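You operate a simulated robot arm through the tools that you are given. There is no shell and no other tool. Be economical: measure what you need, move in short steps, check, and stop when the job is done.

The job below is to be done with a simulated two-armed robot. You get a single attempt, and the scene is never put back.

JOB
Hold the white crate on the white table steady with one hand and put the purple thread cone in it with the other.
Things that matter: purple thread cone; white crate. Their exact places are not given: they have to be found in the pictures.

The check looks at the end state, three seconds after you hand in, the way a careful person would. Anything else that was tipped, shoved, dropped, spilled or broken makes it a failure.

ROBOT AND FRAMES
Two 7-joint arms with two-finger parallel grippers on one trunk, on a base that drives. Base frame: it is fixed to the floor where the robot stands at the start and does not move with it; the origin is under the middle of the robot, x ahead of it, y to its left, z up. Lengths are in cm, angles in degrees, forces in N, time in s.
The left shoulder is at the start at [3, 11.9, 98.5], the right one opposite. With the tool pointing down near the work surface each hand reaches from about 26 to 68 cm from the robot's upright axis, wherever it stands, measured 20 degrees to its own side. Places, roughly: purple thread cone (6x6x11 cm) [60, 10, 80]; white crate [-250, -75, 75]. Payload 3.43 kg a hand.
Tool frame (each hand has its own): the origin (TCP) lies between the finger pads and is the grasp point; the fingertips stand 3 cm ahead of it; z points along the fingers, y is the line along which they close. The gripper opens to 9.4 cm. The fingers are 2.8 cm wide and 1 cm thick; the gripper's body (5 by 9.6 cm) begins 5.5 cm behind the TCP.
Orientation is that of the tool frame in the base frame, as a unit quaternion [w, x, y, z]. With the fingers straight down and closing along the base's y, the tool's x points along the base's -x, its y along +y and its z along -z.

CONTROLS
- The arms move only by the tool apply_moves. It takes "left_commands", "right_commands" or both (then of equal length, played together; a hand with none holds still); each is a list of rows, each a list of 3 entries, a list of its own where there are three numbers: the opening, from 0 (shut) to 1 (fully open), then the shift along the base's x, y, z in cm, then the turn, a rotation vector about the base's x, y, z in degrees. In form: [[claw, [x, y, z], [ax, ay, az]], ...]. A call has 1 to 8 rows; each row shifts and turns the commanded pose from where the row before left it. A row lasts 0.2 s, in which the tool goes at most 5 cm and 8.6 degrees; a call with a longer step from one row to the next is refused whole, and so is a gripper value outside its range. A pose out of reach is approached as far as the arm can. The call stops where the force on the tool passes 40 N (or 10 N more than at its start, if that is more) or the arm is blocked; 0.2 s more then pass. The fingers move at their own pace (about 7.2 cm/s each) and stop on an object; they squeeze with about 23 N. The grip force told is the motor's: it shows also when the fingers shut on nothing. Time passes only in rows, and 0.2 s behind the last, so rows that do not move let the fingers close. The reply holds the time, the measured pose of the TCP, the force on the tool along the base axes, the opening and the grip force, in the units named above and with some noise, with the torque about the TCP (base axes, N m) and any sound that the robot's microphone picked up.
- Cameras (640 x 400 px; columns grow to the right, rows downward): "scene" is now at [3.79, 2, 169.28]; the picture's right is [0.37, -0.93, 0.00], its down [-0.77, -0.31, -0.56] and it looks along [0.52, 0.20, -0.83] (base axes); focal length 257 px, centre (320, 200). "left" rides on the left gripper at [7.6, -1.4, -10.2] in its tool frame; the picture's right is [0.18, 0.98, 0.00], its down [-0.75, 0.14, -0.64] and it looks along [-0.63, 0.12, 0.77] (tool axes); focal length 243 px, centre (320, 200). "right" rides on the right gripper at [7.6, 1.4, -10.2] in its tool frame; the picture's right is [-0.18, 0.98, 0.00], its down [-0.75, -0.14, -0.64] and it looks along [-0.63, -0.12, 0.77] (tool axes); focal length 243 px, centre (320, 200).
- snapshot(camera): a new picture of that camera. The clock stands still meanwhile.
- raise_lower(by): slides the trunk up (or, below 0, down) by that many cm; the arms and the scene camera ride with it, the base frame stays. It gives what a move gives, with no picture.
- drive_base(legs): drives the robot by 1 to 6 legs, each [ahead, turn to the left] in cm and degrees, along the robot's own axes; the way and the turn of a leg run together, so that a leg with both is an arc; at most 150 cm and 180 degrees a leg. The arms and the cameras ride along, it lands a little off, and it stops where it bumps. It gives what a move gives.
- pan_tilt(pan, tilt): turns the head with the scene camera to pan (to the left, within 143 degrees either way) and tilt (down, from -29 to 69), counted from straight ahead of the robot. It gives what a move gives.
- measure_at(camera, pixels): for up to 12 pixels [column, row] of the newest picture of that camera ("zoom" is the newest enlarged one), the place [x, y, z] in the base frame of the surface seen there, good to about 0.2 cm, but the place of the scene camera against the robot may be out by one fixed shift of up to 1.8 cm in any direction. The clock stands still meanwhile.
- enlarge(camera, box): a new picture of the part [left, top, right, bottom] of that camera's present view, enlarged. The clock stands still meanwhile.
- finish_job(): hands the job in; it is judged then, once.

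Keep the steps short. Do not move on a guess: measure, check each grasp and each placing, and mend mistakes. In all there are 80 turns and 58 pictures (those below and enlarged ones count). Leave the grippers open and the arms clear of the work at the hand-in unless told otherwise, and finish with a single line.

The tools are called after "Emit:" by a JSON object that holds its "op" and its "data". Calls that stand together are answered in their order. apply_moves: Moves the arms, as the interface text tells. Its arguments: {"type":"object","properties":{"left_commands":{"type":"array"},"right_commands":{"type":"array"}},"required":[]} The other tools are called the same way: raise_lower (by) slides the trunk up or down; drive_base (legs) drives the base; pan_tilt (pan, tilt) turns the head that bears the scene camera; snapshot (camera) takes a picture; measure_at (camera, pixels) gives the place of the surface under pixels of a picture; enlarge (camera, box) takes an enlarged picture of a part of a camera's view; finish_job () hands the job in.

At the start:

```text
t: 0.0
left_position: [48.55, 30.74, 103.6]
left_tcp_rot: [0.0, 0.0, 1.0, 0.0]
left_wrist_force: [0.3, -0.4, -0.4]
left_moment: [-0.02, 0.02, 0.04]
left_finger_gap: 9.38
left_grip_force: 0.1
right_position: [36.22, -4.05, 97.56]
right_tcp_rot: [0.0, 0.0, 1.0, 0.0]
right_wrist_force: [0.1, -0.1, 0.1]
right_moment: [0.01, 0.02, -0.03]
right_finger_gap: 9.38
right_grip_force: 0.1
trunk travel left (down, up): [-25.0, 16.0]
robot x, y, heading: [-0.36, -0.16, -0.0]
head pan, tilt: [21.6, 56.2]
```

scene: 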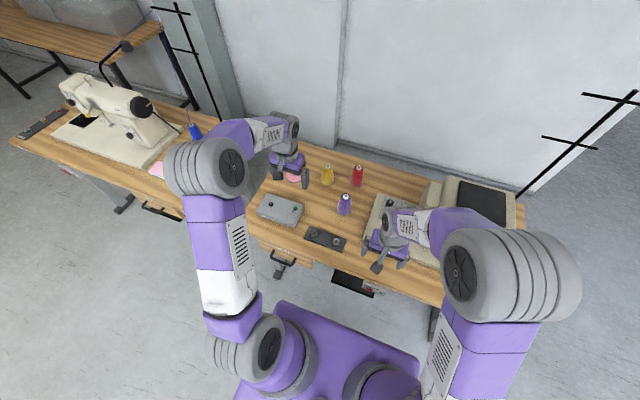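
right: 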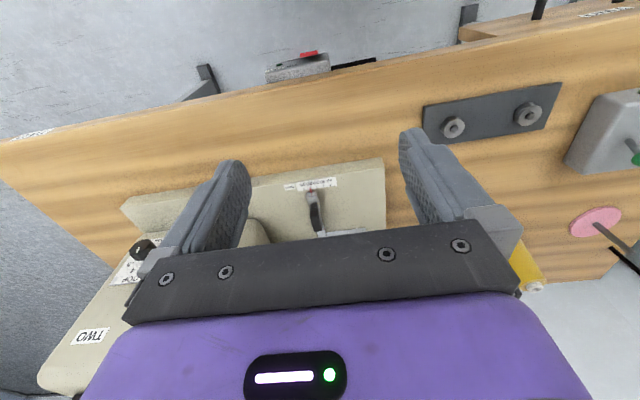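
left: 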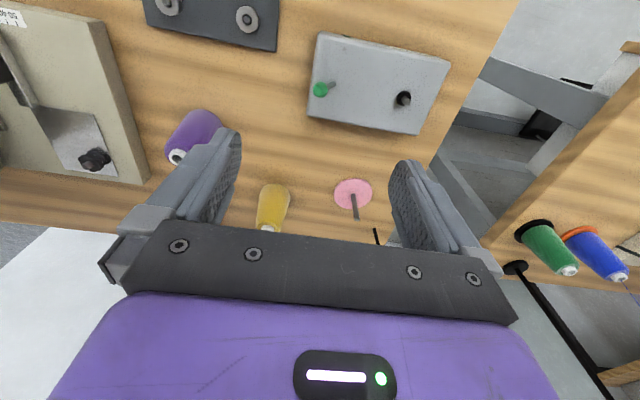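

The purple cone is at about (344,205) in the scene picture. I'll enlarge that area before measuring it.

Emit:
{"op": "enlarge", "data": {"camera": "scene", "box": [260, 130, 420, 230]}}

Emit:
{"op": "measure_at", "data": {"camera": "scene", "pixels": [[344, 197], [344, 205], [344, 213], [350, 220], [327, 175], [357, 175], [295, 178], [280, 205], [325, 238], [380, 200]]}}

Emit:
{"op": "measure_at", "data": {"camera": "left", "pixels": [[177, 157], [193, 135], [200, 115], [170, 145], [215, 120], [270, 215], [352, 193]]}}

```text
4.00 times, centred on (340, 180) of scene
```

zoom: 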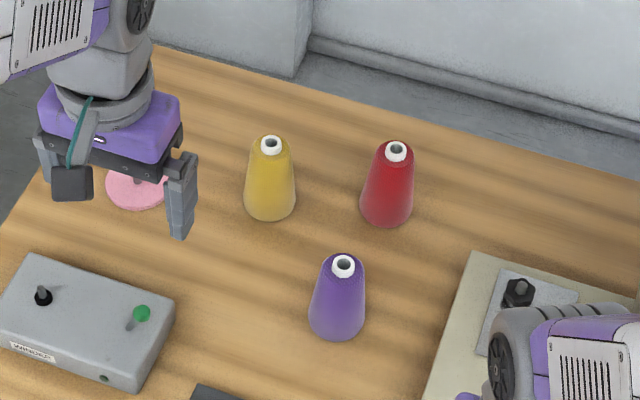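

```text
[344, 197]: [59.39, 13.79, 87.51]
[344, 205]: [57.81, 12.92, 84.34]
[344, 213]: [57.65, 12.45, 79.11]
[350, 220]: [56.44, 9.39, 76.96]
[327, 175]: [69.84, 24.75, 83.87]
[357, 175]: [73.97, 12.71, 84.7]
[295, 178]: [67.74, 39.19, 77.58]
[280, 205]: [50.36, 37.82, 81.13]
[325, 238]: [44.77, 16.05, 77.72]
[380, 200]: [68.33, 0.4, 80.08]
```

```text
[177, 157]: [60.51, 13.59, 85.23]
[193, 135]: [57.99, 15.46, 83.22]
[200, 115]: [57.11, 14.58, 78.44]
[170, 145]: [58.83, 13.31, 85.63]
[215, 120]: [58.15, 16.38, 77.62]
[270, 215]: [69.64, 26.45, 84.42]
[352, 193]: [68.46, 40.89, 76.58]
```

The purple cone stands at about (59.5, 14) with its top near z 88. I'll move the left hand most of the way over it at the current height, then look through the wrist camera.

Emit:
{"op": "apply_moves", "data": {"left_commands": [[1, [2, -4, 0], [0, 0, 0]], [1, [2, -4, 0], [0, 0, 0]], [1, [2, -4, 0], [0, 0, 0]], [1, [2, -4, 0], [0, 0, 0]], [1, [0, 0, 0], [0, 0, 0]]]}}

Emit:
{"op": "snapshot", "data": {"camera": "left"}}

```text
t: 1.2
left_position: [56.42, 14.55, 103.65]
left_tcp_rot: [0.001, 0.0, 1.0, 0.0]
left_wrist_force: [-0.2, 0.0, -0.4]
left_moment: [-0.01, -0.03, -0.01]
left_finger_gap: 9.42
left_grip_force: 0.1
right_position: [36.01, -3.71, 97.56]
right_tcp_rot: [0.001, 0.0, 1.0, 0.0]
right_wrist_force: [0.1, 0.6, -0.1]
right_moment: [0.01, -0.03, -0.02]
right_finger_gap: 9.42
right_grip_force: 0.0
trunk travel left (down, up): [-25.0, 16.0]
robot x, y, heading: [-0.23, 0.04, 0.1]
head pan, tilt: [21.6, 56.2]
```

```text
53 pictures are left
```

left: 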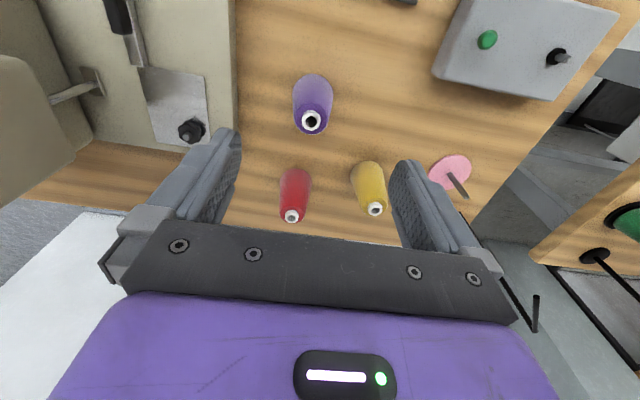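

The purple cone's top ring is at (311,121). I'll measure the ring's edges, the body and the table.

Emit:
{"op": "measure_at", "data": {"camera": "left", "pixels": [[303, 121], [319, 121], [311, 114], [311, 130], [297, 100], [328, 100], [311, 90], [270, 110], [293, 216], [375, 209]]}}

```text
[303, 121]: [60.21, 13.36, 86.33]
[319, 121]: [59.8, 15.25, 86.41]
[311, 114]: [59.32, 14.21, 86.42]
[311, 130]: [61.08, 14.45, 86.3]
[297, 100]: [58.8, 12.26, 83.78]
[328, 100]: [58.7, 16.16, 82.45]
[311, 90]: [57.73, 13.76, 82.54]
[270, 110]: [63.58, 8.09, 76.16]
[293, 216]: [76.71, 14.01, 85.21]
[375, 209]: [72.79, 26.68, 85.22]
```

The cone's axis is at (60.1, 14.3), the top at 86.4 and the table at 76.1. I'll line up above it first and descend to z≈90.

Emit:
{"op": "apply_moves", "data": {"left_commands": [[1, [3.7, -0.25, 0], [0, 0, 0]], [1, [0, 0, 0], [0, 0, 0]], [1, [0, 0, -4], [0, 0, 0]], [1, [0, 0, -4], [0, 0, 0]], [1, [0, 0, -4], [0, 0, 0]], [1, [0, 0, 0], [0, 0, 0]]]}}

Emit:
{"op": "snapshot", "data": {"camera": "left"}}

```text
t: 2.6
left_position: [60.06, 14.48, 90.95]
left_tcp_rot: [0.001, 0.0, 1.0, 0.0]
left_wrist_force: [0.0, 0.8, 0.1]
left_moment: [0.02, -0.03, -0.01]
left_finger_gap: 9.41
left_grip_force: 0.0
right_position: [36.09, -3.82, 97.5]
right_tcp_rot: [0.0, 0.0, 1.0, -0.001]
right_wrist_force: [0.9, 0.0, 0.3]
right_moment: [-0.01, -0.03, -0.01]
right_finger_gap: 9.4
right_grip_force: 0.1
trunk travel left (down, up): [-25.0, 16.0]
robot x, y, heading: [-0.24, 0.31, -0.0]
head pan, tilt: [21.6, 56.2]
```

```text
52 pictures are left
```

left: 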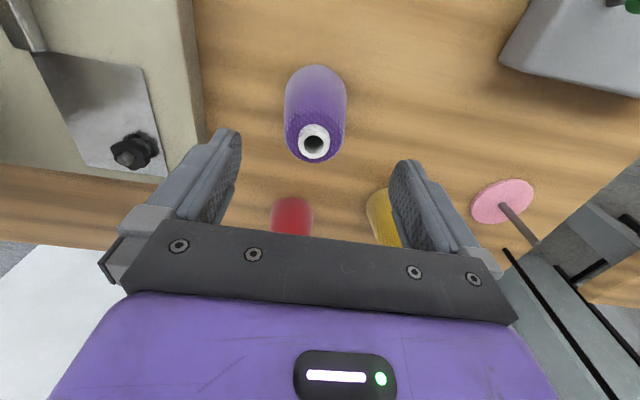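

Emit:
{"op": "measure_at", "data": {"camera": "left", "pixels": [[302, 142], [327, 142], [314, 129], [314, 155]]}}

```text
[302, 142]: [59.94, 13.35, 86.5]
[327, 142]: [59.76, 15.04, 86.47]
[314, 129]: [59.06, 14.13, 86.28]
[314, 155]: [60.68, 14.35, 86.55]
```

The axis reads (59.9, 14.2), which lines up. I'll descend to z≈82 and close.

Emit:
{"op": "apply_moves", "data": {"left_commands": [[1, [-0.1, -0.2, -3], [0, 0, 0]], [1, [0, 0, -3], [0, 0, 0]], [1, [0, 0, -3], [0, 0, 0]], [1, [0, 0, 0], [0, 0, 0]], [0.1, [0, 0, 0], [0, 0, 0]], [0, [0, 0, 0], [0, 0, 0]], [0, [0, 0, 0], [0, 0, 0]], [0, [0, 0, 0], [0, 0, 0]]]}}

```text
t: 4.4
left_position: [59.84, 14.03, 82.45]
left_tcp_rot: [0.0, 0.0, 1.0, 0.0]
left_wrist_force: [-1.3, 0.2, -0.4]
left_moment: [0.02, 0.01, -0.03]
left_finger_gap: 5.29
left_grip_force: 23.2
right_position: [36.19, -3.91, 97.5]
right_tcp_rot: [0.0, 0.0, 1.0, -0.001]
right_wrist_force: [-0.1, -0.2, 0.2]
right_moment: [-0.01, -0.01, 0.02]
right_finger_gap: 9.4
right_grip_force: 0.1
trunk travel left (down, up): [-25.0, 16.0]
robot x, y, heading: [-0.01, 0.16, -0.0]
head pan, tilt: [21.6, 56.2]
```

The fingers stopped at a 5.3 cm gap with 23 N of grip, so the cone is held. I'll lift it gently.

Emit:
{"op": "apply_moves", "data": {"left_commands": [[0, [0, 0, 2], [0, 0, 0]], [0, [0, 0, 3], [0, 0, 0]], [0, [0, 0, 4], [0, 0, 0]], [0, [0, 0, 4], [0, 0, 0]], [0, [0, 0, 4], [0, 0, 0]], [0, [0, 0, 4], [0, 0, 0]], [0, [0, 0, 0], [0, 0, 0]]]}}

Emit:
{"op": "snapshot", "data": {"camera": "left"}}

```text
t: 6.0
left_position: [60.02, 14.28, 103.4]
left_tcp_rot: [0.001, 0.001, 1.0, 0.0]
left_wrist_force: [-0.6, 0.9, -1.9]
left_moment: [-0.01, 0.04, 0.03]
left_finger_gap: 5.31
left_grip_force: 22.6
right_position: [36.12, -3.91, 97.66]
right_tcp_rot: [-0.001, 0.0, 1.0, 0.001]
right_wrist_force: [-0.3, 0.2, 0.6]
right_moment: [-0.02, -0.01, 0.0]
right_finger_gap: 9.41
right_grip_force: 0.0
trunk travel left (down, up): [-25.0, 16.0]
robot x, y, heading: [0.08, 0.13, 0.2]
head pan, tilt: [21.6, 56.2]
```

```text
51 pictures are left
```

left: 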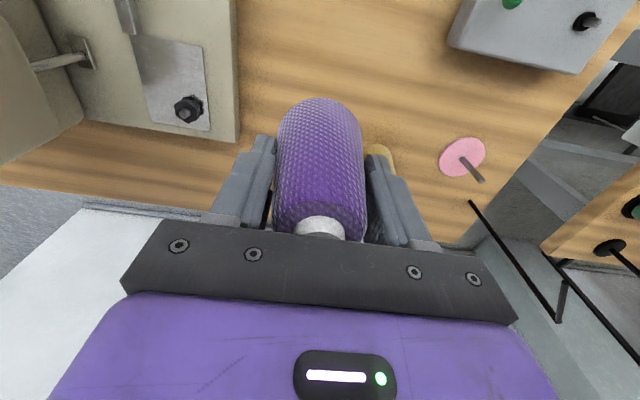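

The cone is held and clear of the table. I'll pull the left hand in toward the body and turn the head backwards to find the white table.

Emit:
{"op": "apply_moves", "data": {"left_commands": [[0, [-4, 1, 1], [0, 0, 0]], [0, [-4, 1, 1], [0, 0, 0]], [0, [-4, 1, 1], [0, 0, 0]], [0, [-4, 1, 1], [0, 0, 0]], [0, [-4, 1, 1], [0, 0, 0]], [0, [0, 0, 0], [0, 0, 0]]], "right_commands": [[1, [0, -1, 2], [0, 0, 0]], [1, [0, -1, 2], [0, 0, 0]], [1, [0, -1, 2], [0, 0, 0]], [1, [0, -1, 2], [0, 0, 0]], [1, [0, -1, 2], [0, 0, 0]], [1, [0, 0, 0], [0, 0, 0]]]}}

Emit:
{"op": "pan_tilt", "data": {"pan": -143, "tilt": 20}}

Emit:
{"op": "snapshot", "data": {"camera": "scene"}}

```text
t: 7.4
left_position: [40.27, 18.95, 108.39]
left_tcp_rot: [-0.001, -0.001, 1.0, 0.001]
left_wrist_force: [0.0, 0.6, -2.0]
left_moment: [0.0, 0.02, 0.0]
left_finger_gap: 5.29
left_grip_force: 23.0
right_position: [36.21, -9.04, 107.75]
right_tcp_rot: [-0.001, 0.0, 1.0, -0.001]
right_wrist_force: [0.2, 0.2, -0.1]
right_moment: [0.0, 0.02, 0.0]
right_finger_gap: 9.39
right_grip_force: 0.0
trunk travel left (down, up): [-25.0, 16.0]
robot x, y, heading: [0.02, 0.12, -0.1]
head pan, tilt: [21.6, 56.2]
```

```text
t: 9.9
left_position: [40.28, 18.97, 108.36]
left_tcp_rot: [0.0, 0.0, 1.0, 0.001]
left_wrist_force: [-0.1, 0.2, -1.0]
left_moment: [0.02, 0.01, -0.01]
left_finger_gap: 5.29
left_grip_force: 23.2
right_position: [36.04, -9.01, 107.72]
right_tcp_rot: [0.0, 0.0, 1.0, 0.001]
right_wrist_force: [0.5, 0.1, -0.6]
right_moment: [0.0, 0.0, 0.02]
right_finger_gap: 9.4
right_grip_force: 0.0
trunk travel left (down, up): [-25.0, 16.0]
robot x, y, heading: [-0.14, -0.19, 0.1]
head pan, tilt: [-143.0, 20.0]
```

```text
50 pictures are left
```

scene: 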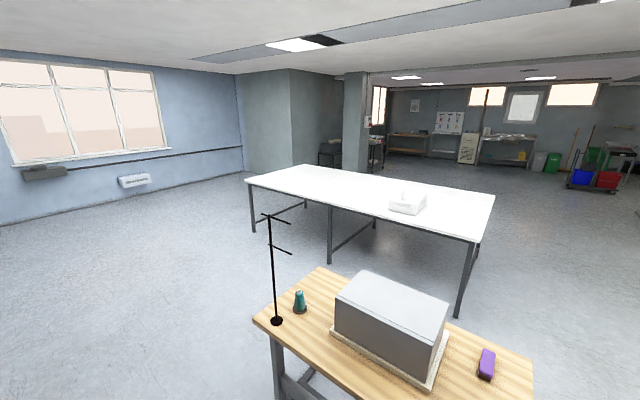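

The white crate is on the white table at about (407,203), with another wooden workstation in between. I'll measure all of it.

Emit:
{"op": "measure_at", "data": {"camera": "scene", "pixels": [[407, 203], [390, 208], [427, 205], [250, 182], [480, 237], [493, 196], [305, 166], [256, 318], [316, 268], [530, 358], [525, 398], [600, 300]]}}

Emit:
{"op": "enlarge", "data": {"camera": "scene", "box": [367, 178, 447, 228]}}

Emit:
{"op": "pan_tilt", "data": {"pan": 143, "tilt": 25}}

Emit:
{"op": "snapshot", "data": {"camera": "scene"}}

```text
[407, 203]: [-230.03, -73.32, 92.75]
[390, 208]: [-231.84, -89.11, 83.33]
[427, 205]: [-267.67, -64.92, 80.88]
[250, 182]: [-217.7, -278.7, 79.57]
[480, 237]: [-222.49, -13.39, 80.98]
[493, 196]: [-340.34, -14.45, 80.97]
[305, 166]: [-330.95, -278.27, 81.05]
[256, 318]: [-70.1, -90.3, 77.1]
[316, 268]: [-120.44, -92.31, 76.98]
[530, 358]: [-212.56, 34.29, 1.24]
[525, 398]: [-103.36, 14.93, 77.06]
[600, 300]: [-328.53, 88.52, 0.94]
```

```text
8.00 times, centred on (407, 203) of scene
```

zoom: 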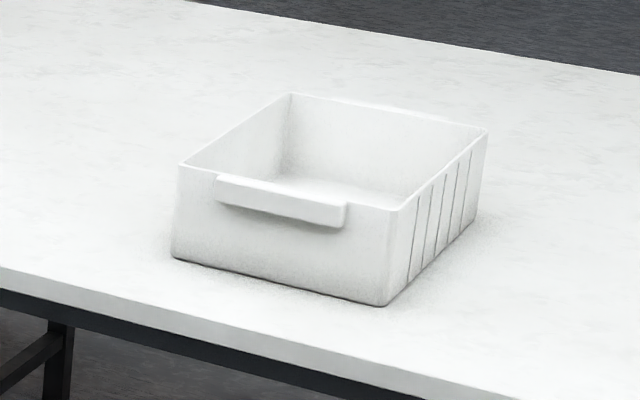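

```text
t: 13.8
left_position: [40.17, 18.91, 108.38]
left_tcp_rot: [0.0, 0.0, 1.0, 0.0]
left_wrist_force: [0.3, 0.3, -2.2]
left_moment: [0.0, 0.02, 0.01]
left_finger_gap: 5.26
left_grip_force: 22.7
right_position: [36.13, -8.97, 107.82]
right_tcp_rot: [0.0, 0.001, 1.0, 0.0]
right_wrist_force: [0.6, 0.1, -0.6]
right_moment: [0.02, 0.01, 0.0]
right_finger_gap: 9.42
right_grip_force: 0.0
trunk travel left (down, up): [-25.0, 16.0]
robot x, y, heading: [0.17, 0.17, -0.1]
head pan, tilt: [143.0, 25.0]
```

```text
48 pictures are left
```

scene: 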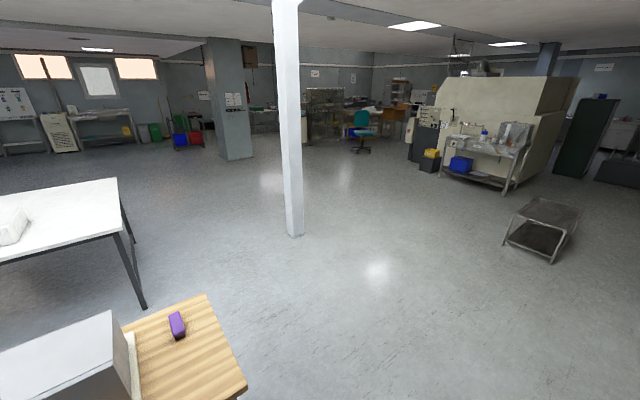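

The route is around the left (+y) end of the workstation into the corridor. I'll measure its corners, the column and the table end.

Emit:
{"op": "measure_at", "data": {"camera": "scene", "pixels": [[205, 296], [246, 384], [240, 398], [296, 235], [118, 180], [134, 236], [145, 308], [20, 240], [8, 212], [50, 245], [120, 225], [530, 255]]}}

Emit:
{"op": "pan_tilt", "data": {"pan": 100, "tilt": 50}}

Emit:
{"op": "snapshot", "data": {"camera": "scene"}}

```text
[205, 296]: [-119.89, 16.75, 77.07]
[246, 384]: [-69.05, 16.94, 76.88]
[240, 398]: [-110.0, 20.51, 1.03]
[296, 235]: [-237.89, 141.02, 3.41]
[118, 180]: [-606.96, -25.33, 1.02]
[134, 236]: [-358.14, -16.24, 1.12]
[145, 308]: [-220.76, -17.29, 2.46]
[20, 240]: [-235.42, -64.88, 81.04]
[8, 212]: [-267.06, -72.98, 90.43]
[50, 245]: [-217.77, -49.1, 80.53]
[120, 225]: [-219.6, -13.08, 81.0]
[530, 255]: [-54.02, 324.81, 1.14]
```

```text
t: 14.9
left_position: [40.25, 18.88, 108.45]
left_tcp_rot: [0.0, 0.0, 1.0, 0.001]
left_wrist_force: [0.6, -0.6, -0.9]
left_moment: [0.0, 0.01, -0.01]
left_finger_gap: 5.27
left_grip_force: 23.5
right_position: [36.08, -9.0, 107.77]
right_tcp_rot: [0.0, 0.0, 1.0, 0.001]
right_wrist_force: [0.8, -0.5, -0.2]
right_moment: [-0.02, 0.0, 0.02]
right_finger_gap: 9.39
right_grip_force: 0.0
trunk travel left (down, up): [-25.0, 16.0]
robot x, y, heading: [-0.0, -0.05, 0.0]
head pan, tilt: [100.0, 50.0]
```

```text
47 pictures are left
```

scene: 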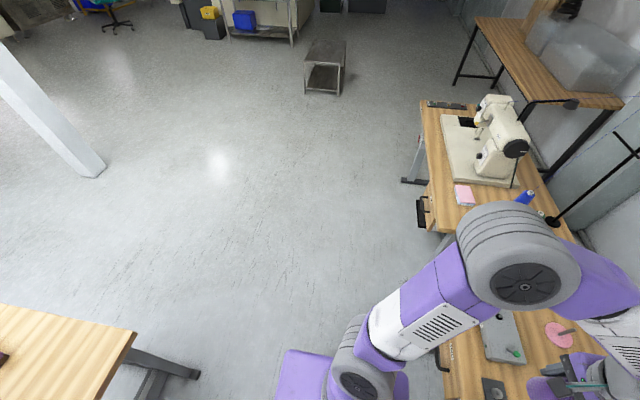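

Emit:
{"op": "measure_at", "data": {"camera": "scene", "pixels": [[405, 182], [437, 232], [420, 104], [445, 345], [500, 120], [290, 355], [285, 395], [195, 377], [420, 200], [470, 265], [98, 175], [310, 395]]}}

```text
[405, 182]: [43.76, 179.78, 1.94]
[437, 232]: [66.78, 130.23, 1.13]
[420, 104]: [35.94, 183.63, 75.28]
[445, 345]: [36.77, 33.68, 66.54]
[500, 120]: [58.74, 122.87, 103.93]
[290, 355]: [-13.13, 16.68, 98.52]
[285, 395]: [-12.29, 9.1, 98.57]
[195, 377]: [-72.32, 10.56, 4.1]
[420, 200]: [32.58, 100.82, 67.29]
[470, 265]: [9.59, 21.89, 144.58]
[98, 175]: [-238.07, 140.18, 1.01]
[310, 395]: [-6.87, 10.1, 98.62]
```

The corridor between the two wooden tables is about 100 cm wide. I'll back up 17 cm and turn left 90°.

Emit:
{"op": "drive_base", "data": {"legs": [[-17, 0], [0, 90]]}}

Emit:
{"op": "pan_tilt", "data": {"pan": 40, "tilt": 45}}

Emit:
{"op": "snapshot", "data": {"camera": "scene"}}

```text
t: 20.3
left_position: [-36.31, 39.83, 108.38]
left_tcp_rot: [0.001, 0.713, -0.701, 0.0]
left_wrist_force: [0.4, 0.8, -1.8]
left_moment: [0.03, -0.01, 0.01]
left_finger_gap: 5.26
left_grip_force: 23.4
right_position: [-8.17, 36.2, 107.8]
right_tcp_rot: [0.001, 0.713, -0.701, 0.0]
right_wrist_force: [-0.2, 0.3, -0.1]
right_moment: [0.02, 0.0, -0.05]
right_finger_gap: 9.39
right_grip_force: 0.1
trunk travel left (down, up): [-25.0, 16.0]
robot x, y, heading: [-16.4, -0.08, 91.0]
head pan, tilt: [100.0, 50.0]
```

```text
t: 21.6
left_position: [-36.36, 39.91, 108.39]
left_tcp_rot: [0.0, 0.714, -0.7, 0.0]
left_wrist_force: [0.2, 0.5, -2.2]
left_moment: [0.01, 0.0, 0.02]
left_finger_gap: 5.27
left_grip_force: 23.3
right_position: [-8.31, 36.28, 107.83]
right_tcp_rot: [0.001, 0.714, -0.7, 0.0]
right_wrist_force: [-0.9, -0.6, 0.4]
right_moment: [0.0, 0.01, 0.01]
right_finger_gap: 9.4
right_grip_force: 0.0
trunk travel left (down, up): [-25.0, 16.0]
robot x, y, heading: [-16.77, 0.16, 91.0]
head pan, tilt: [40.0, 45.0]
```

```text
46 pictures are left
```

scene: 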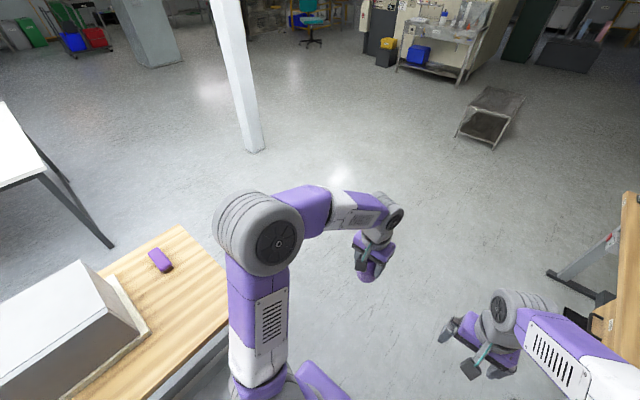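

The floor ahead is clear. I'll drive 85 cm ahead, then turn left 89°.

Emit:
{"op": "drive_base", "data": {"legs": [[85, 0], [0, 89]]}}

Emit:
{"op": "pan_tilt", "data": {"pan": 30, "tilt": 45}}

Emit:
{"op": "snapshot", "data": {"camera": "scene"}}

```text
t: 29.8
left_position: [-58.47, 62.17, 108.38]
left_tcp_rot: [0.0, 1.0, 0.012, 0.0]
left_wrist_force: [0.7, -0.2, -1.7]
left_moment: [0.01, 0.01, 0.02]
left_finger_gap: 5.25
left_grip_force: 23.3
right_position: [-54.9, 90.23, 107.9]
right_tcp_rot: [0.0, 1.0, 0.011, 0.0]
right_wrist_force: [0.6, 1.0, 0.1]
right_moment: [-0.03, 0.0, -0.03]
right_finger_gap: 9.41
right_grip_force: 0.1
trunk travel left (down, up): [-25.0, 16.0]
robot x, y, heading: [-18.59, 82.3, -178.3]
head pan, tilt: [40.0, 45.0]
```

```text
t: 30.5
left_position: [-58.43, 62.1, 108.4]
left_tcp_rot: [-0.001, 1.0, 0.012, 0.0]
left_wrist_force: [1.3, 0.2, -2.0]
left_moment: [0.02, -0.03, -0.01]
left_finger_gap: 5.25
left_grip_force: 23.2
right_position: [-54.96, 90.37, 107.86]
right_tcp_rot: [-0.001, 1.0, 0.013, 0.0]
right_wrist_force: [0.8, -0.3, -1.1]
right_moment: [0.0, 0.01, -0.01]
right_finger_gap: 9.41
right_grip_force: 0.1
trunk travel left (down, up): [-25.0, 16.0]
robot x, y, heading: [-18.74, 82.31, -178.5]
head pan, tilt: [30.0, 45.0]
```

```text
45 pictures are left
```

scene: 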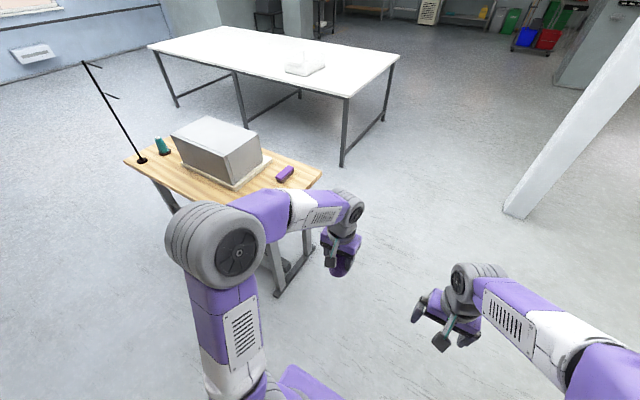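

The way past the workstation end and before the column is clear. I'll drive ahead 148 cm to x≈-167, then turn left to face -y.

Emit:
{"op": "drive_base", "data": {"legs": [[148, 0], [0, 88.5]]}}

Emit:
{"op": "pan_tilt", "data": {"pan": -10, "tilt": 45}}

Emit:
{"op": "snapshot", "data": {"camera": "scene"}}

```text
t: 41.7
left_position: [-149.58, 38.45, 108.49]
left_tcp_rot: [-0.001, 0.703, 0.711, 0.0]
left_wrist_force: [-0.7, 0.3, -1.6]
left_moment: [0.01, 0.0, -0.03]
left_finger_gap: 5.26
left_grip_force: 22.8
right_position: [-177.47, 42.38, 107.78]
right_tcp_rot: [-0.001, 0.703, 0.711, 0.001]
right_wrist_force: [0.1, 0.1, 0.2]
right_moment: [-0.02, 0.0, -0.01]
right_finger_gap: 9.43
right_grip_force: 0.0
trunk travel left (down, up): [-25.0, 16.0]
robot x, y, heading: [-168.95, 78.65, -89.6]
head pan, tilt: [30.0, 45.0]
```

```text
t: 42.8
left_position: [-149.46, 38.48, 108.43]
left_tcp_rot: [0.0, 0.704, 0.711, 0.0]
left_wrist_force: [-0.1, 0.1, -0.9]
left_moment: [0.01, 0.02, -0.01]
left_finger_gap: 5.23
left_grip_force: 22.9
right_position: [-177.54, 42.33, 107.83]
right_tcp_rot: [0.001, 0.704, 0.711, 0.0]
right_wrist_force: [-0.5, 0.1, -0.6]
right_moment: [-0.01, 0.03, 0.0]
right_finger_gap: 9.39
right_grip_force: 0.0
trunk travel left (down, up): [-25.0, 16.0]
robot x, y, heading: [-168.62, 78.19, -89.4]
head pan, tilt: [-10.0, 45.0]
```

```text
44 pictures are left
```

scene: 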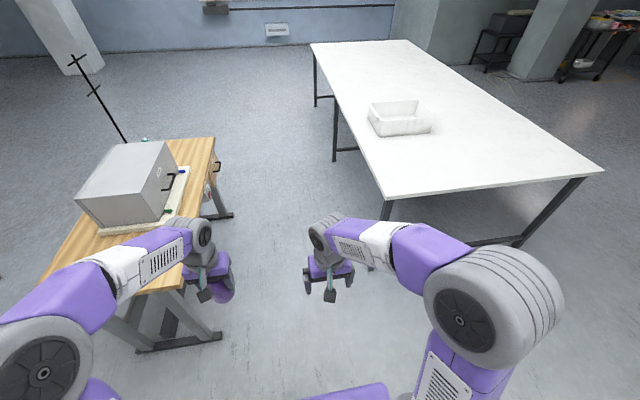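

I'll measure the feet of both tables to check the corridor clearance, and the crate.

Emit:
{"op": "measure_at", "data": {"camera": "scene", "pixels": [[222, 338], [233, 215], [220, 168], [371, 267], [386, 198], [339, 160], [370, 118], [376, 135], [430, 132], [417, 102], [368, 104], [400, 128]]}}

Emit:
{"op": "enlarge", "data": {"camera": "scene", "box": [350, 85, 446, 145]}}

```text
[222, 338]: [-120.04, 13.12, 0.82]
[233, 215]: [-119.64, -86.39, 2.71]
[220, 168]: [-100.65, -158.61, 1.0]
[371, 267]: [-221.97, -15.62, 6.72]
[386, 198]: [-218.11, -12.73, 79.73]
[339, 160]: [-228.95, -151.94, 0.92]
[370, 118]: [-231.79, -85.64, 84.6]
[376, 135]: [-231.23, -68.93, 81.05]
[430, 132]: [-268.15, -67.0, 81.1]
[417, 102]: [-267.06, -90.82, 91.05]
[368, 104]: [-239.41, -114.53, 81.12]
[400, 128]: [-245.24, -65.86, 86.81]
```

```text
6.67 times, centred on (398, 115) of scene
```

zoom: 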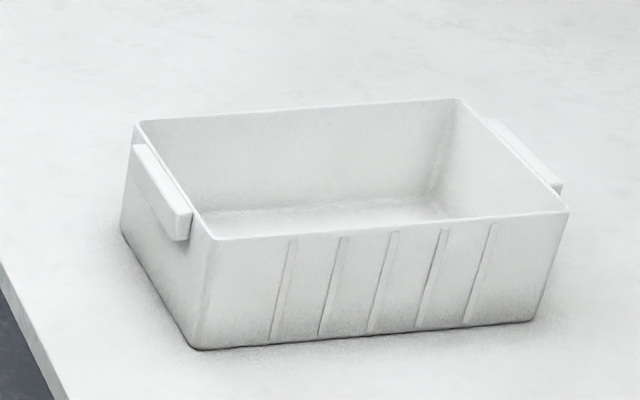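

The corridor is clear by about 50 cm on each side. The crate spans x -231…-268 and y -67…-91, with its rim at about 92. I'll drive alongside it and turn right to face it.

Emit:
{"op": "drive_base", "data": {"legs": [[80, -0.5], [74, 0]]}}

```text
t: 50.6
left_position: [-145.12, -114.57, 108.5]
left_tcp_rot: [0.0, 0.698, 0.717, 0.001]
left_wrist_force: [-0.2, -0.1, -1.8]
left_moment: [0.04, 0.0, 0.03]
left_finger_gap: 5.24
left_grip_force: 22.4
right_position: [-173.19, -111.05, 107.72]
right_tcp_rot: [0.0, 0.698, 0.716, 0.0]
right_wrist_force: [0.3, 0.0, -0.5]
right_moment: [0.0, 0.01, -0.01]
right_finger_gap: 9.38
right_grip_force: 0.2
trunk travel left (down, up): [-25.0, 16.0]
robot x, y, heading: [-165.11, -74.64, -88.5]
head pan, tilt: [-10.0, 45.0]
```

The robot is at (-165,-74.6). I'll turn right 91.5° to face -x and look.

Emit:
{"op": "drive_base", "data": {"legs": [[0, -91.5]]}}

Emit:
{"op": "pan_tilt", "data": {"pan": 0, "tilt": 50}}

Emit:
{"op": "snapshot", "data": {"camera": "scene"}}

Emit:
{"op": "snapshot", "data": {"camera": "right"}}

```text
t: 54.7
left_position: [-203.41, -97.16, 108.37]
left_tcp_rot: [0.0, 0.999, 0.043, -0.001]
left_wrist_force: [-0.5, 0.0, -1.8]
left_moment: [-0.01, -0.02, 0.04]
left_finger_gap: 5.22
left_grip_force: 22.6
right_position: [-201.79, -68.9, 107.77]
right_tcp_rot: [0.0, 0.999, 0.044, -0.001]
right_wrist_force: [-0.8, -0.3, 0.2]
right_moment: [0.02, -0.02, 0.0]
right_finger_gap: 9.4
right_grip_force: 0.1
trunk travel left (down, up): [-25.0, 16.0]
robot x, y, heading: [-164.84, -74.72, -174.8]
head pan, tilt: [-10.0, 45.0]
```

```text
t: 55.5
left_position: [-203.44, -97.2, 108.49]
left_tcp_rot: [-0.001, 0.999, 0.043, 0.001]
left_wrist_force: [-0.2, -0.1, -1.6]
left_moment: [0.02, -0.01, 0.02]
left_finger_gap: 5.24
left_grip_force: 23.4
right_position: [-201.72, -68.96, 107.89]
right_tcp_rot: [0.0, 0.999, 0.043, 0.0]
right_wrist_force: [0.4, -0.8, -1.0]
right_moment: [0.04, -0.01, -0.04]
right_finger_gap: 9.39
right_grip_force: 0.0
trunk travel left (down, up): [-25.0, 16.0]
robot x, y, heading: [-165.18, -75.13, -174.7]
head pan, tilt: [0.0, 50.0]
```

```text
42 pictures are left
```

scene: 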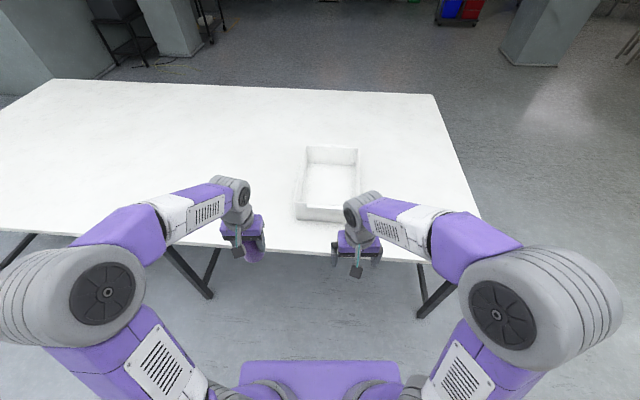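

```text
41 pictures are left
```

right: 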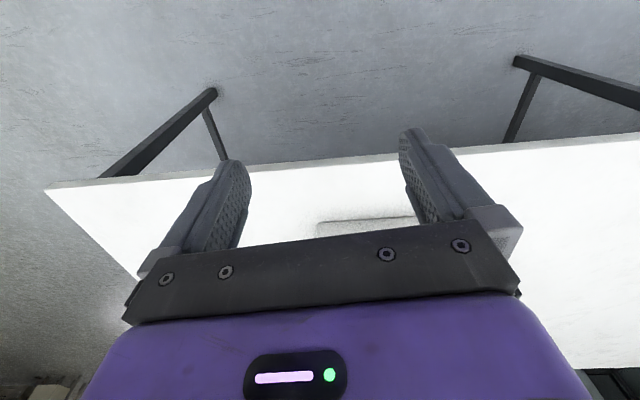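

I'm facing 5° off, and the crate is ahead. I'll measure it again and drive 21 cm closer while straightening.

Emit:
{"op": "measure_at", "data": {"camera": "scene", "pixels": [[305, 147], [357, 149], [296, 206], [342, 208], [330, 180], [280, 250], [360, 190], [330, 212]]}}

Emit:
{"op": "drive_base", "data": {"legs": [[21, -5]]}}

Emit:
{"op": "snapshot", "data": {"camera": "scene"}}

Emit:
{"op": "snapshot", "data": {"camera": "right"}}

```text
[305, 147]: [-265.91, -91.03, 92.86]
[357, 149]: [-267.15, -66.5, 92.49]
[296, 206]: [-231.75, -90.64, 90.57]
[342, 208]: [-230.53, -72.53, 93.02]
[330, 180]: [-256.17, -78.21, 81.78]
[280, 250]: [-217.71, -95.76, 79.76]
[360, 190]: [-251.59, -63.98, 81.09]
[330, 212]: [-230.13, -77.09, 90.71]
```

```text
t: 57.1
left_position: [-226.83, -94.71, 108.41]
left_tcp_rot: [0.0, 1.0, 0.0, 0.001]
left_wrist_force: [-1.0, -0.7, -1.6]
left_moment: [-0.02, -0.02, 0.0]
left_finger_gap: 5.23
left_grip_force: 23.0
right_position: [-222.7, -66.7, 107.79]
right_tcp_rot: [0.001, 1.0, 0.001, 0.0]
right_wrist_force: [-0.2, 0.2, -0.2]
right_moment: [-0.03, -0.03, 0.0]
right_finger_gap: 9.4
right_grip_force: 0.1
trunk travel left (down, up): [-25.0, 16.0]
robot x, y, heading: [-186.55, -75.47, -180.1]
head pan, tilt: [0.0, 50.0]
```

```text
40 pictures are left
```

scene: 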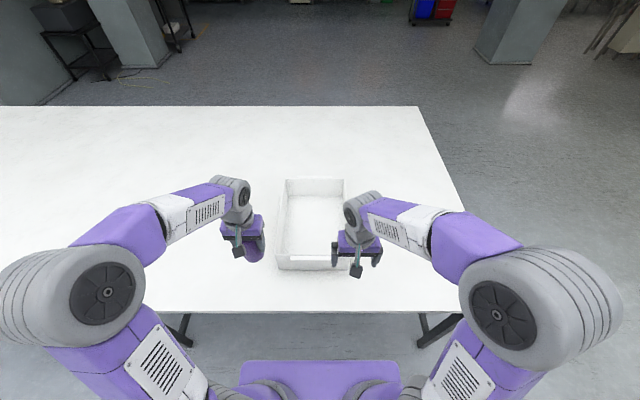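

```text
39 pictures are left
```

right: 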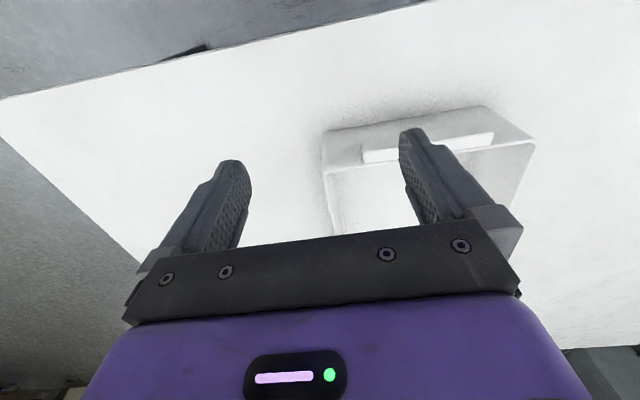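

I'm well placed. In the right wrist picture the crate's +y wall runs from (325,175) to (332,235). I'll measure its rim.

Emit:
{"op": "enlarge", "data": {"camera": "right", "box": [304, 90, 560, 250]}}

Emit:
{"op": "measure_at", "data": {"camera": "right", "pixels": [[325, 140], [325, 174], [330, 200], [334, 230], [328, 200], [332, 230], [295, 200], [360, 215], [370, 157], [534, 145], [515, 200], [380, 158]]}}

```text
2.50 times, centred on (432, 170) of right
```

zoom: 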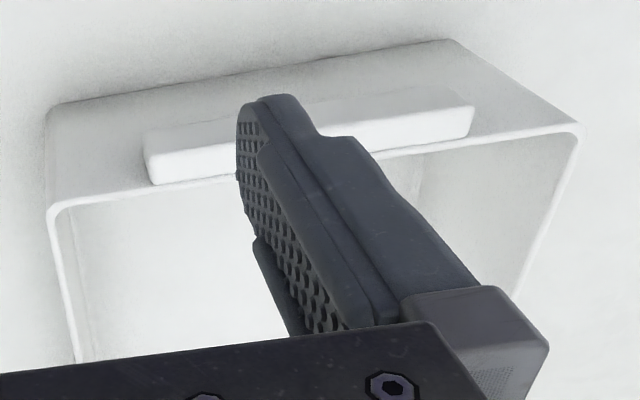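

```text
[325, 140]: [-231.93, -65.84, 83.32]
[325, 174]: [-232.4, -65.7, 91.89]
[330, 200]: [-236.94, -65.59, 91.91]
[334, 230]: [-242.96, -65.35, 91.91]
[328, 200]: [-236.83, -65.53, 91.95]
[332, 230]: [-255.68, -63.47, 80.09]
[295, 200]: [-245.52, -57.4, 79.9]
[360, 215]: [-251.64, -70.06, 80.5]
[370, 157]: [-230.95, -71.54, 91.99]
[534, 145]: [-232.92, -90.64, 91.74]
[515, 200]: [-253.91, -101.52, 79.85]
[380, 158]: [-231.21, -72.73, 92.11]
```

The rim is at z 91.9, the +y wall's rim at y≈-65.5 and the table at z 79.9. I'll move the right hand over the wall at x≈-238 and lower it to z≈97.

Emit:
{"op": "apply_moves", "data": {"right_commands": [[0.7, [-4, 0.3, 0], [0, 0, 0]], [0.7, [-4, 0.3, 0], [0, 0, 0]], [0.7, [-4, 0.3, 0], [0, 0, 0]], [0.7, [-3.3, 0.3, 0], [0, 0, 0]], [0.7, [0, 0, -4], [0, 0, 0]], [0.7, [0, 0, -4], [0, 0, 0]], [0.7, [0, 0, -3], [0, 0, 0]], [0.7, [0, 0, 0], [0, 0, 0]]]}}

Emit:
{"op": "snapshot", "data": {"camera": "right"}}

```text
t: 58.9
left_position: [-226.76, -94.71, 108.45]
left_tcp_rot: [0.0, 1.0, 0.0, 0.0]
left_wrist_force: [1.0, -0.3, -2.0]
left_moment: [-0.01, -0.02, 0.0]
left_finger_gap: 5.23
left_grip_force: 23.2
right_position: [-238.0, -65.74, 97.02]
right_tcp_rot: [0.001, 1.0, 0.001, 0.0]
right_wrist_force: [-0.8, -0.3, 0.2]
right_moment: [-0.02, 0.0, -0.01]
right_finger_gap: 6.6
right_grip_force: 0.1
trunk travel left (down, up): [-25.0, 16.0]
robot x, y, heading: [-186.01, -75.49, -179.9]
head pan, tilt: [0.0, 50.0]
```

```text
37 pictures are left
```

right: 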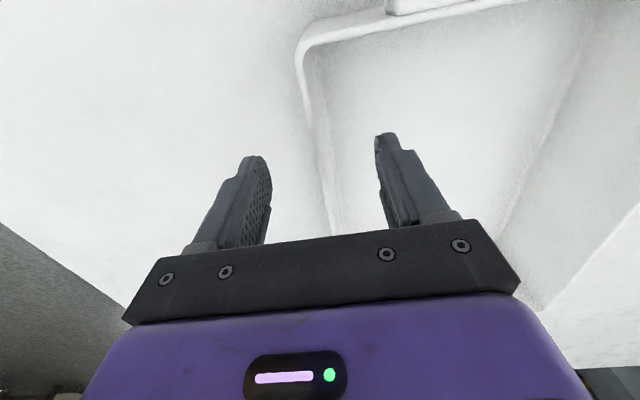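

Emit:
{"op": "measure_at", "data": {"camera": "right", "pixels": [[300, 75], [304, 75], [306, 100], [309, 100], [312, 120], [316, 140], [320, 160], [324, 180], [327, 200]]}}

Emit:
{"op": "enlarge", "data": {"camera": "right", "box": [260, 40, 420, 240]}}

```text
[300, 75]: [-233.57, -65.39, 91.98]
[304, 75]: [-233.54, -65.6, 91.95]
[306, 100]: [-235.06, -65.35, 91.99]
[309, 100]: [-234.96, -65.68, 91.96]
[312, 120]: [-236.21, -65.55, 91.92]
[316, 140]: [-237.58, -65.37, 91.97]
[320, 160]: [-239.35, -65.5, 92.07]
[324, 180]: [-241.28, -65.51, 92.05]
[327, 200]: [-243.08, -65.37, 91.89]
```

```text
2.00 times, centred on (340, 140) of right
```

zoom: 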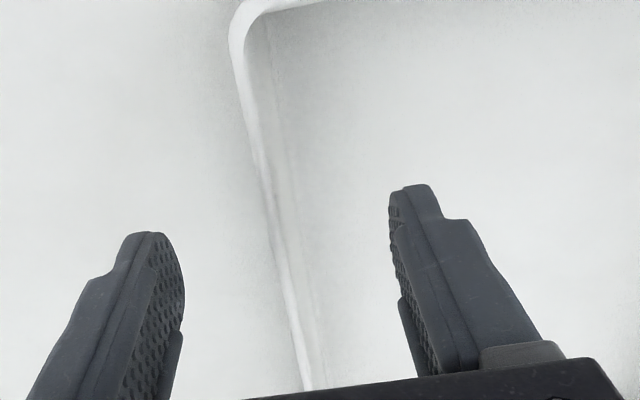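

The wall is at y -65.5. I'll shift +0.25, descend to z≈90.7 and close gently on the wall.

Emit:
{"op": "apply_moves", "data": {"right_commands": [[0.7, [0, 0.25, -2], [0, 0, 0]], [0.7, [0, 0, -2.3], [0, 0, 0]], [0.7, [0, 0, -2], [0, 0, 0]], [0.5, [0, 0, 0], [0, 0, 0]], [0.3, [0, 0, 0], [0, 0, 0]], [0.15, [0, 0, 0], [0, 0, 0]], [0, [0, 0, 0], [0, 0, 0]], [0, [0, 0, 0], [0, 0, 0]]]}}

Emit:
{"op": "snapshot", "data": {"camera": "right"}}

```text
t: 60.7
left_position: [-226.71, -94.69, 108.42]
left_tcp_rot: [0.0, 1.0, -0.001, -0.001]
left_wrist_force: [1.2, -0.2, -2.0]
left_moment: [0.03, -0.02, -0.01]
left_finger_gap: 5.26
left_grip_force: 22.7
right_position: [-238.09, -65.59, 90.76]
right_tcp_rot: [0.0, 1.0, -0.001, 0.001]
right_wrist_force: [-0.2, 0.6, 0.0]
right_moment: [0.0, 0.1, -0.55]
right_finger_gap: 0.94
right_grip_force: 22.5
trunk travel left (down, up): [-25.0, 16.0]
robot x, y, heading: [-186.59, -75.53, -180.0]
head pan, tilt: [0.0, 50.0]
```

```text
35 pictures are left
```

right: 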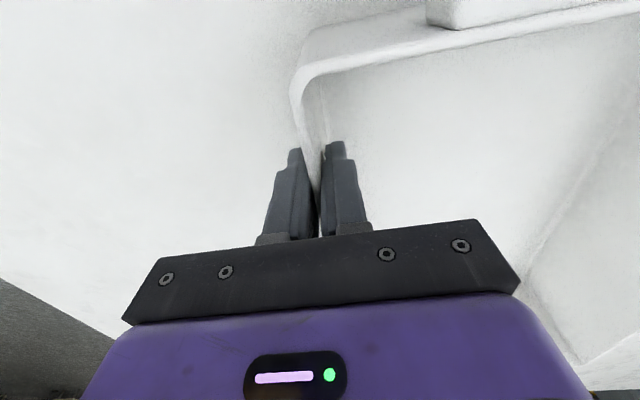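

The right hand holds the wall (0.94 cm gap, 22.5 N). Now the left hand moves with the cone over the crate interior to about (-245,-82).

Emit:
{"op": "apply_moves", "data": {"left_commands": [[0, [-3.7, 2.5, 0], [0, 0, 0]], [0, [-3.7, 2.5, 0], [0, 0, 0]], [0, [-3.7, 2.5, 0], [0, 0, 0]], [0, [-3.7, 2.5, 0], [0, 0, 0]], [0, [-3.7, 2.5, 0], [0, 0, 0]], [0, [0, 0, -3], [0, 0, 0]], [0, [0, 0, 0], [0, 0, 0]]]}}

Emit:
{"op": "snapshot", "data": {"camera": "left"}}

Emit:
{"op": "snapshot", "data": {"camera": "scene"}}

```text
t: 62.3
left_position: [-245.0, -82.18, 105.26]
left_tcp_rot: [0.0, 1.0, 0.001, 0.0]
left_wrist_force: [-0.3, -0.5, -2.4]
left_moment: [-0.01, 0.01, -0.02]
left_finger_gap: 5.23
left_grip_force: 23.3
right_position: [-237.97, -65.53, 90.74]
right_tcp_rot: [0.0, 1.0, 0.001, 0.0]
right_wrist_force: [-0.9, 1.2, -0.3]
right_moment: [-0.02, -0.17, -0.13]
right_finger_gap: 0.92
right_grip_force: 23.0
trunk travel left (down, up): [-25.0, 16.0]
robot x, y, heading: [-186.72, -76.08, -180.1]
head pan, tilt: [0.0, 50.0]
```

```text
34 pictures are left
```

left: 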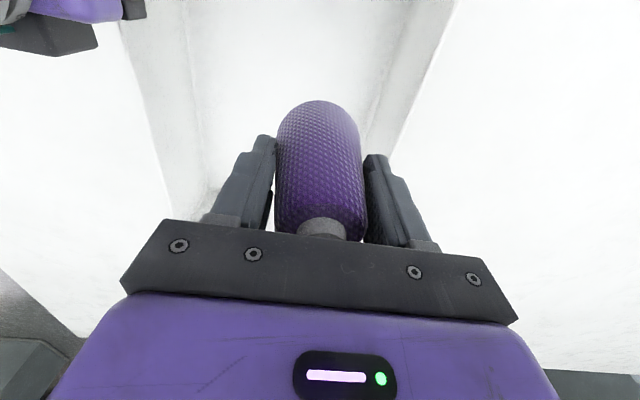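

```text
33 pictures are left
```

scene: 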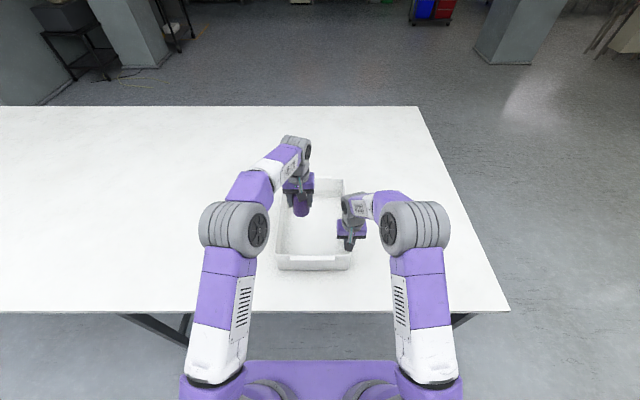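

The cone is over the interior. I'll measure the crate floor and the left wall.

Emit:
{"op": "measure_at", "data": {"camera": "left", "pixels": [[260, 60], [240, 100], [360, 110], [385, 120], [410, 90], [200, 100], [150, 100], [372, 150]]}}

```text
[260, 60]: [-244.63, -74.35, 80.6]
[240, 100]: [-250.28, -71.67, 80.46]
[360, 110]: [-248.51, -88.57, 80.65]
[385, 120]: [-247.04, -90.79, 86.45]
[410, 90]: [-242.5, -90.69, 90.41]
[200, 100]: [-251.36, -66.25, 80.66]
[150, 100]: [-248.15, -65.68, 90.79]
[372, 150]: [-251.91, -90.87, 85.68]
```

The floor is at 80.5 and the inner walls at -66 and -90.8. The cone's base is about 6.3 cm below the TCP. I'll centre by +2.5 in y and lower to z≈88.

Emit:
{"op": "apply_moves", "data": {"left_commands": [[0, [0, 2.5, 0], [0, 0, 0]], [0, [0, 0, -4], [0, 0, 0]], [0, [0, 0, -4], [0, 0, 0]], [0, [0, 0, -4], [0, 0, 0]], [0, [0, 0, -3], [0, 0, 0]], [0, [0, 0, -2.2], [0, 0, 0]], [0, [0, 0, 0], [0, 0, 0]]]}}

Emit:
{"op": "snapshot", "data": {"camera": "left"}}

```text
t: 63.9
left_position: [-245.3, -79.91, 88.13]
left_tcp_rot: [0.001, 1.0, 0.0, 0.0]
left_wrist_force: [-0.7, -0.9, -1.2]
left_moment: [0.01, 0.03, 0.0]
left_finger_gap: 5.22
left_grip_force: 23.5
right_position: [-237.91, -65.64, 90.73]
right_tcp_rot: [0.0, 1.0, 0.001, 0.001]
right_wrist_force: [-0.4, -0.9, 0.2]
right_moment: [0.01, -0.1, -0.14]
right_finger_gap: 0.94
right_grip_force: 22.6
trunk travel left (down, up): [-25.0, 16.0]
robot x, y, heading: [-186.54, -75.44, -180.1]
head pan, tilt: [0.0, 50.0]
```

```text
32 pictures are left
```

left: 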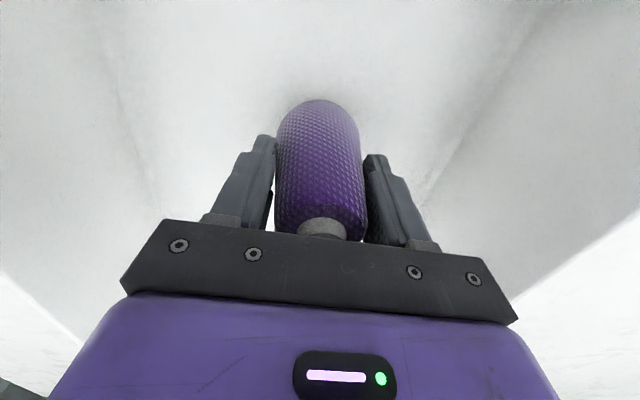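

Still just above the floor. I'll lower it in small steps until the force shows contact.

Emit:
{"op": "apply_moves", "data": {"left_commands": [[0, [0, 0, -0.5], [0, 0, 0]], [0, [0, 0, -0.3], [0, 0, 0]], [0, [0, 0, -0.2], [0, 0, 0]], [0, [0, 0, 0], [0, 0, 0]]]}}

```text
t: 64.9
left_position: [-245.24, -79.75, 87.28]
left_tcp_rot: [0.0, 1.0, 0.0, -0.001]
left_wrist_force: [2.9, 0.1, 10.0]
left_moment: [-0.26, -0.09, 0.04]
left_finger_gap: 5.25
left_grip_force: 23.2
right_position: [-237.97, -65.65, 90.71]
right_tcp_rot: [0.001, 1.0, 0.001, -0.001]
right_wrist_force: [-4.5, -1.3, -0.6]
right_moment: [0.05, -0.42, -0.22]
right_finger_gap: 0.95
right_grip_force: 22.8
trunk travel left (down, up): [-25.0, 16.0]
robot x, y, heading: [-186.6, -75.99, -180.1]
head pan, tilt: [0.0, 50.0]
```

The upward force of 10 N shows the cone is standing on the floor. I'll ease up 0.2 cm and open the left hand.

Emit:
{"op": "apply_moves", "data": {"left_commands": [[0, [0, 0, 0.2], [0, 0, 0]], [0.65, [0, 0, 0], [0, 0, 0]], [0.75, [0, 0, 0], [0, 0, 0]], [0.85, [0, 0, 0], [0, 0, 0]], [0.85, [0, 0, 0], [0, 0, 0]]]}}

Emit:
{"op": "snapshot", "data": {"camera": "left"}}

```text
t: 66.1
left_position: [-245.18, -79.77, 87.36]
left_tcp_rot: [0.0, 1.0, 0.0, 0.0]
left_wrist_force: [1.1, -0.2, 0.0]
left_moment: [0.02, 0.04, -0.01]
left_finger_gap: 8.0
left_grip_force: 0.0
right_position: [-238.0, -65.53, 90.78]
right_tcp_rot: [0.0, 1.0, 0.001, -0.001]
right_wrist_force: [-0.5, -0.3, -0.8]
right_moment: [0.0, 0.34, -0.1]
right_finger_gap: 0.94
right_grip_force: 22.4
trunk travel left (down, up): [-25.0, 16.0]
robot x, y, heading: [-186.16, -75.65, -180.0]
head pan, tilt: [0.0, 50.0]
```

```text
31 pictures are left
```

left: 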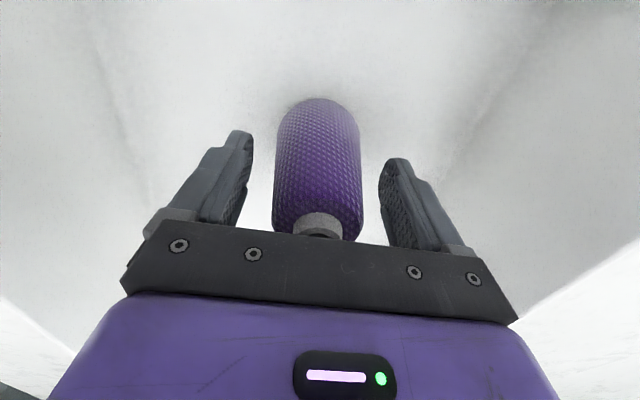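

The cone stands free between the open fingers. I'll lift the left hand straight up.

Emit:
{"op": "apply_moves", "data": {"left_commands": [[0.85, [0, 0, 2], [0, 0, 0]], [0.85, [0, 0, 3], [0, 0, 0]], [0.85, [0, 0, 4], [0, 0, 0]], [0.85, [0, 0, 4], [0, 0, 0]], [0.85, [0, 0, 4], [0, 0, 0]], [1, [0, 0, 4], [0, 0, 0]], [1, [0, 0, 0], [0, 0, 0]]]}}

Emit:
{"op": "snapshot", "data": {"camera": "left"}}

```text
t: 67.7
left_position: [-245.18, -80.14, 108.29]
left_tcp_rot: [0.0, 1.0, -0.001, 0.001]
left_wrist_force: [-0.5, 0.5, -0.1]
left_moment: [-0.01, 0.02, 0.04]
left_finger_gap: 9.38
left_grip_force: 0.1
right_position: [-237.88, -65.6, 90.92]
right_tcp_rot: [0.0, 1.0, 0.002, 0.0]
right_wrist_force: [1.5, 0.3, 0.0]
right_moment: [0.01, 0.12, -0.17]
right_finger_gap: 0.94
right_grip_force: 23.0
trunk travel left (down, up): [-25.0, 16.0]
robot x, y, heading: [-186.86, -75.86, -180.0]
head pan, tilt: [0.0, 50.0]
```

```text
30 pictures are left
```

left: 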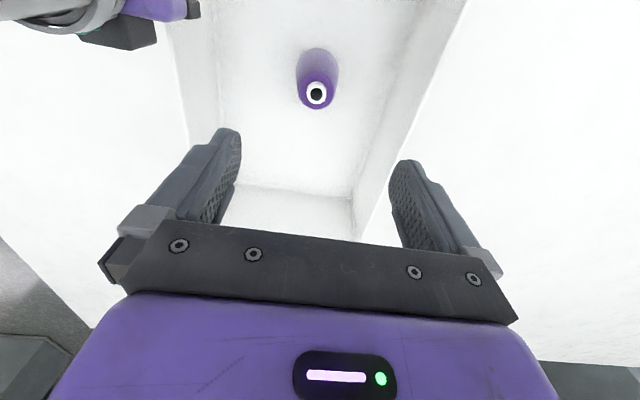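

The cone stands upright in the crate. I'll move the left hand out to the side while opening the right hand, then lift the right hand straight up.

Emit:
{"op": "apply_moves", "data": {"left_commands": [[1, [3, -3, 0], [0, 0, 0]], [1, [3, -3, 0], [0, 0, 0]], [1, [3, -3, 0], [0, 0, 0]], [1, [3, -3, 0], [0, 0, 0]], [1, [3, -3, 0], [0, 0, 0]], [1, [0, 0, 0], [0, 0, 0]], [1, [0, 0, 0], [0, 0, 0]], [1, [0, 0, 0], [0, 0, 0]]], "right_commands": [[0.3, [0, 0, 0], [0, 0, 0]], [0.5, [0, 0, 0], [0, 0, 0]], [0.6, [0, 0, 0], [0, 0, 0]], [0.6, [0, 0, 2], [0, 0, 0]], [0.6, [0, 0, 3], [0, 0, 0]], [0.6, [0, 0, 4], [0, 0, 0]], [1, [0, 0, 4], [0, 0, 0]], [1, [0, 0, 4], [0, 0, 0]]]}}

Emit:
{"op": "apply_moves", "data": {"right_commands": [[1, [4, 1, 0], [0, 0, 0]], [1, [4, 1, 0], [0, 0, 0]], [1, [4, 1, 0], [0, 0, 0]], [1, [4, 1, 0], [0, 0, 0]], [1, [0, 0, 0], [0, 0, 0]]]}}

Emit:
{"op": "enlarge", "data": {"camera": "scene", "box": [200, 140, 440, 290]}}

```text
t: 69.5
left_position: [-230.3, -94.91, 108.23]
left_tcp_rot: [-0.001, 1.0, 0.0, 0.0]
left_wrist_force: [-0.7, 0.1, 0.4]
left_moment: [0.01, 0.0, -0.01]
left_finger_gap: 9.41
left_grip_force: 0.0
right_position: [-237.96, -65.37, 107.83]
right_tcp_rot: [0.0, 1.0, 0.001, 0.0]
right_wrist_force: [0.3, -0.1, 0.4]
right_moment: [-0.01, 0.02, 0.02]
right_finger_gap: 9.41
right_grip_force: 0.0
trunk travel left (down, up): [-25.0, 16.0]
robot x, y, heading: [-186.36, -75.78, -180.0]
head pan, tilt: [0.0, 50.0]
```

```text
t: 70.7
left_position: [-230.36, -94.93, 108.24]
left_tcp_rot: [0.0, 1.0, 0.0, 0.001]
left_wrist_force: [-0.7, 0.0, -0.5]
left_moment: [0.01, -0.03, 0.02]
left_finger_gap: 9.39
left_grip_force: 0.0
right_position: [-221.9, -61.6, 107.05]
right_tcp_rot: [0.0, 1.0, 0.001, 0.0]
right_wrist_force: [-0.1, -0.4, 0.8]
right_moment: [-0.01, -0.02, 0.01]
right_finger_gap: 9.4
right_grip_force: 0.0
trunk travel left (down, up): [-25.0, 16.0]
robot x, y, heading: [-186.68, -75.79, -179.9]
head pan, tilt: [0.0, 50.0]
```

```text
2.67 times, centred on (320, 215) of scene
```

zoom: 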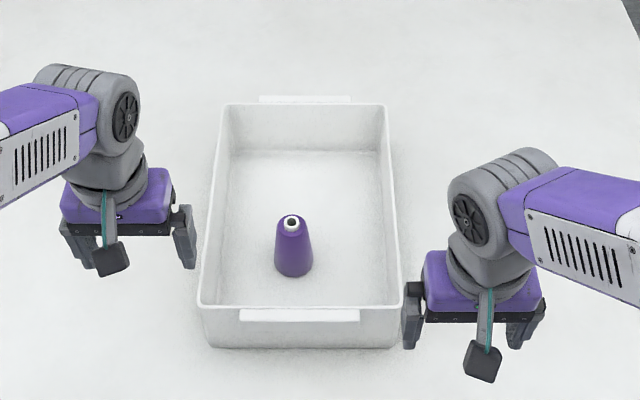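

The cone stands upright in the crate, the crate hasn't moved, and both hands are open and clear. I'm handing in.

Emit:
{"op": "finish_job", "data": {}}

```text
The job is handed in.
```

The purple thread cone is standing upright in the white crate, which the right hand held steady while the left placed it; nothing else was disturbed that I could see.
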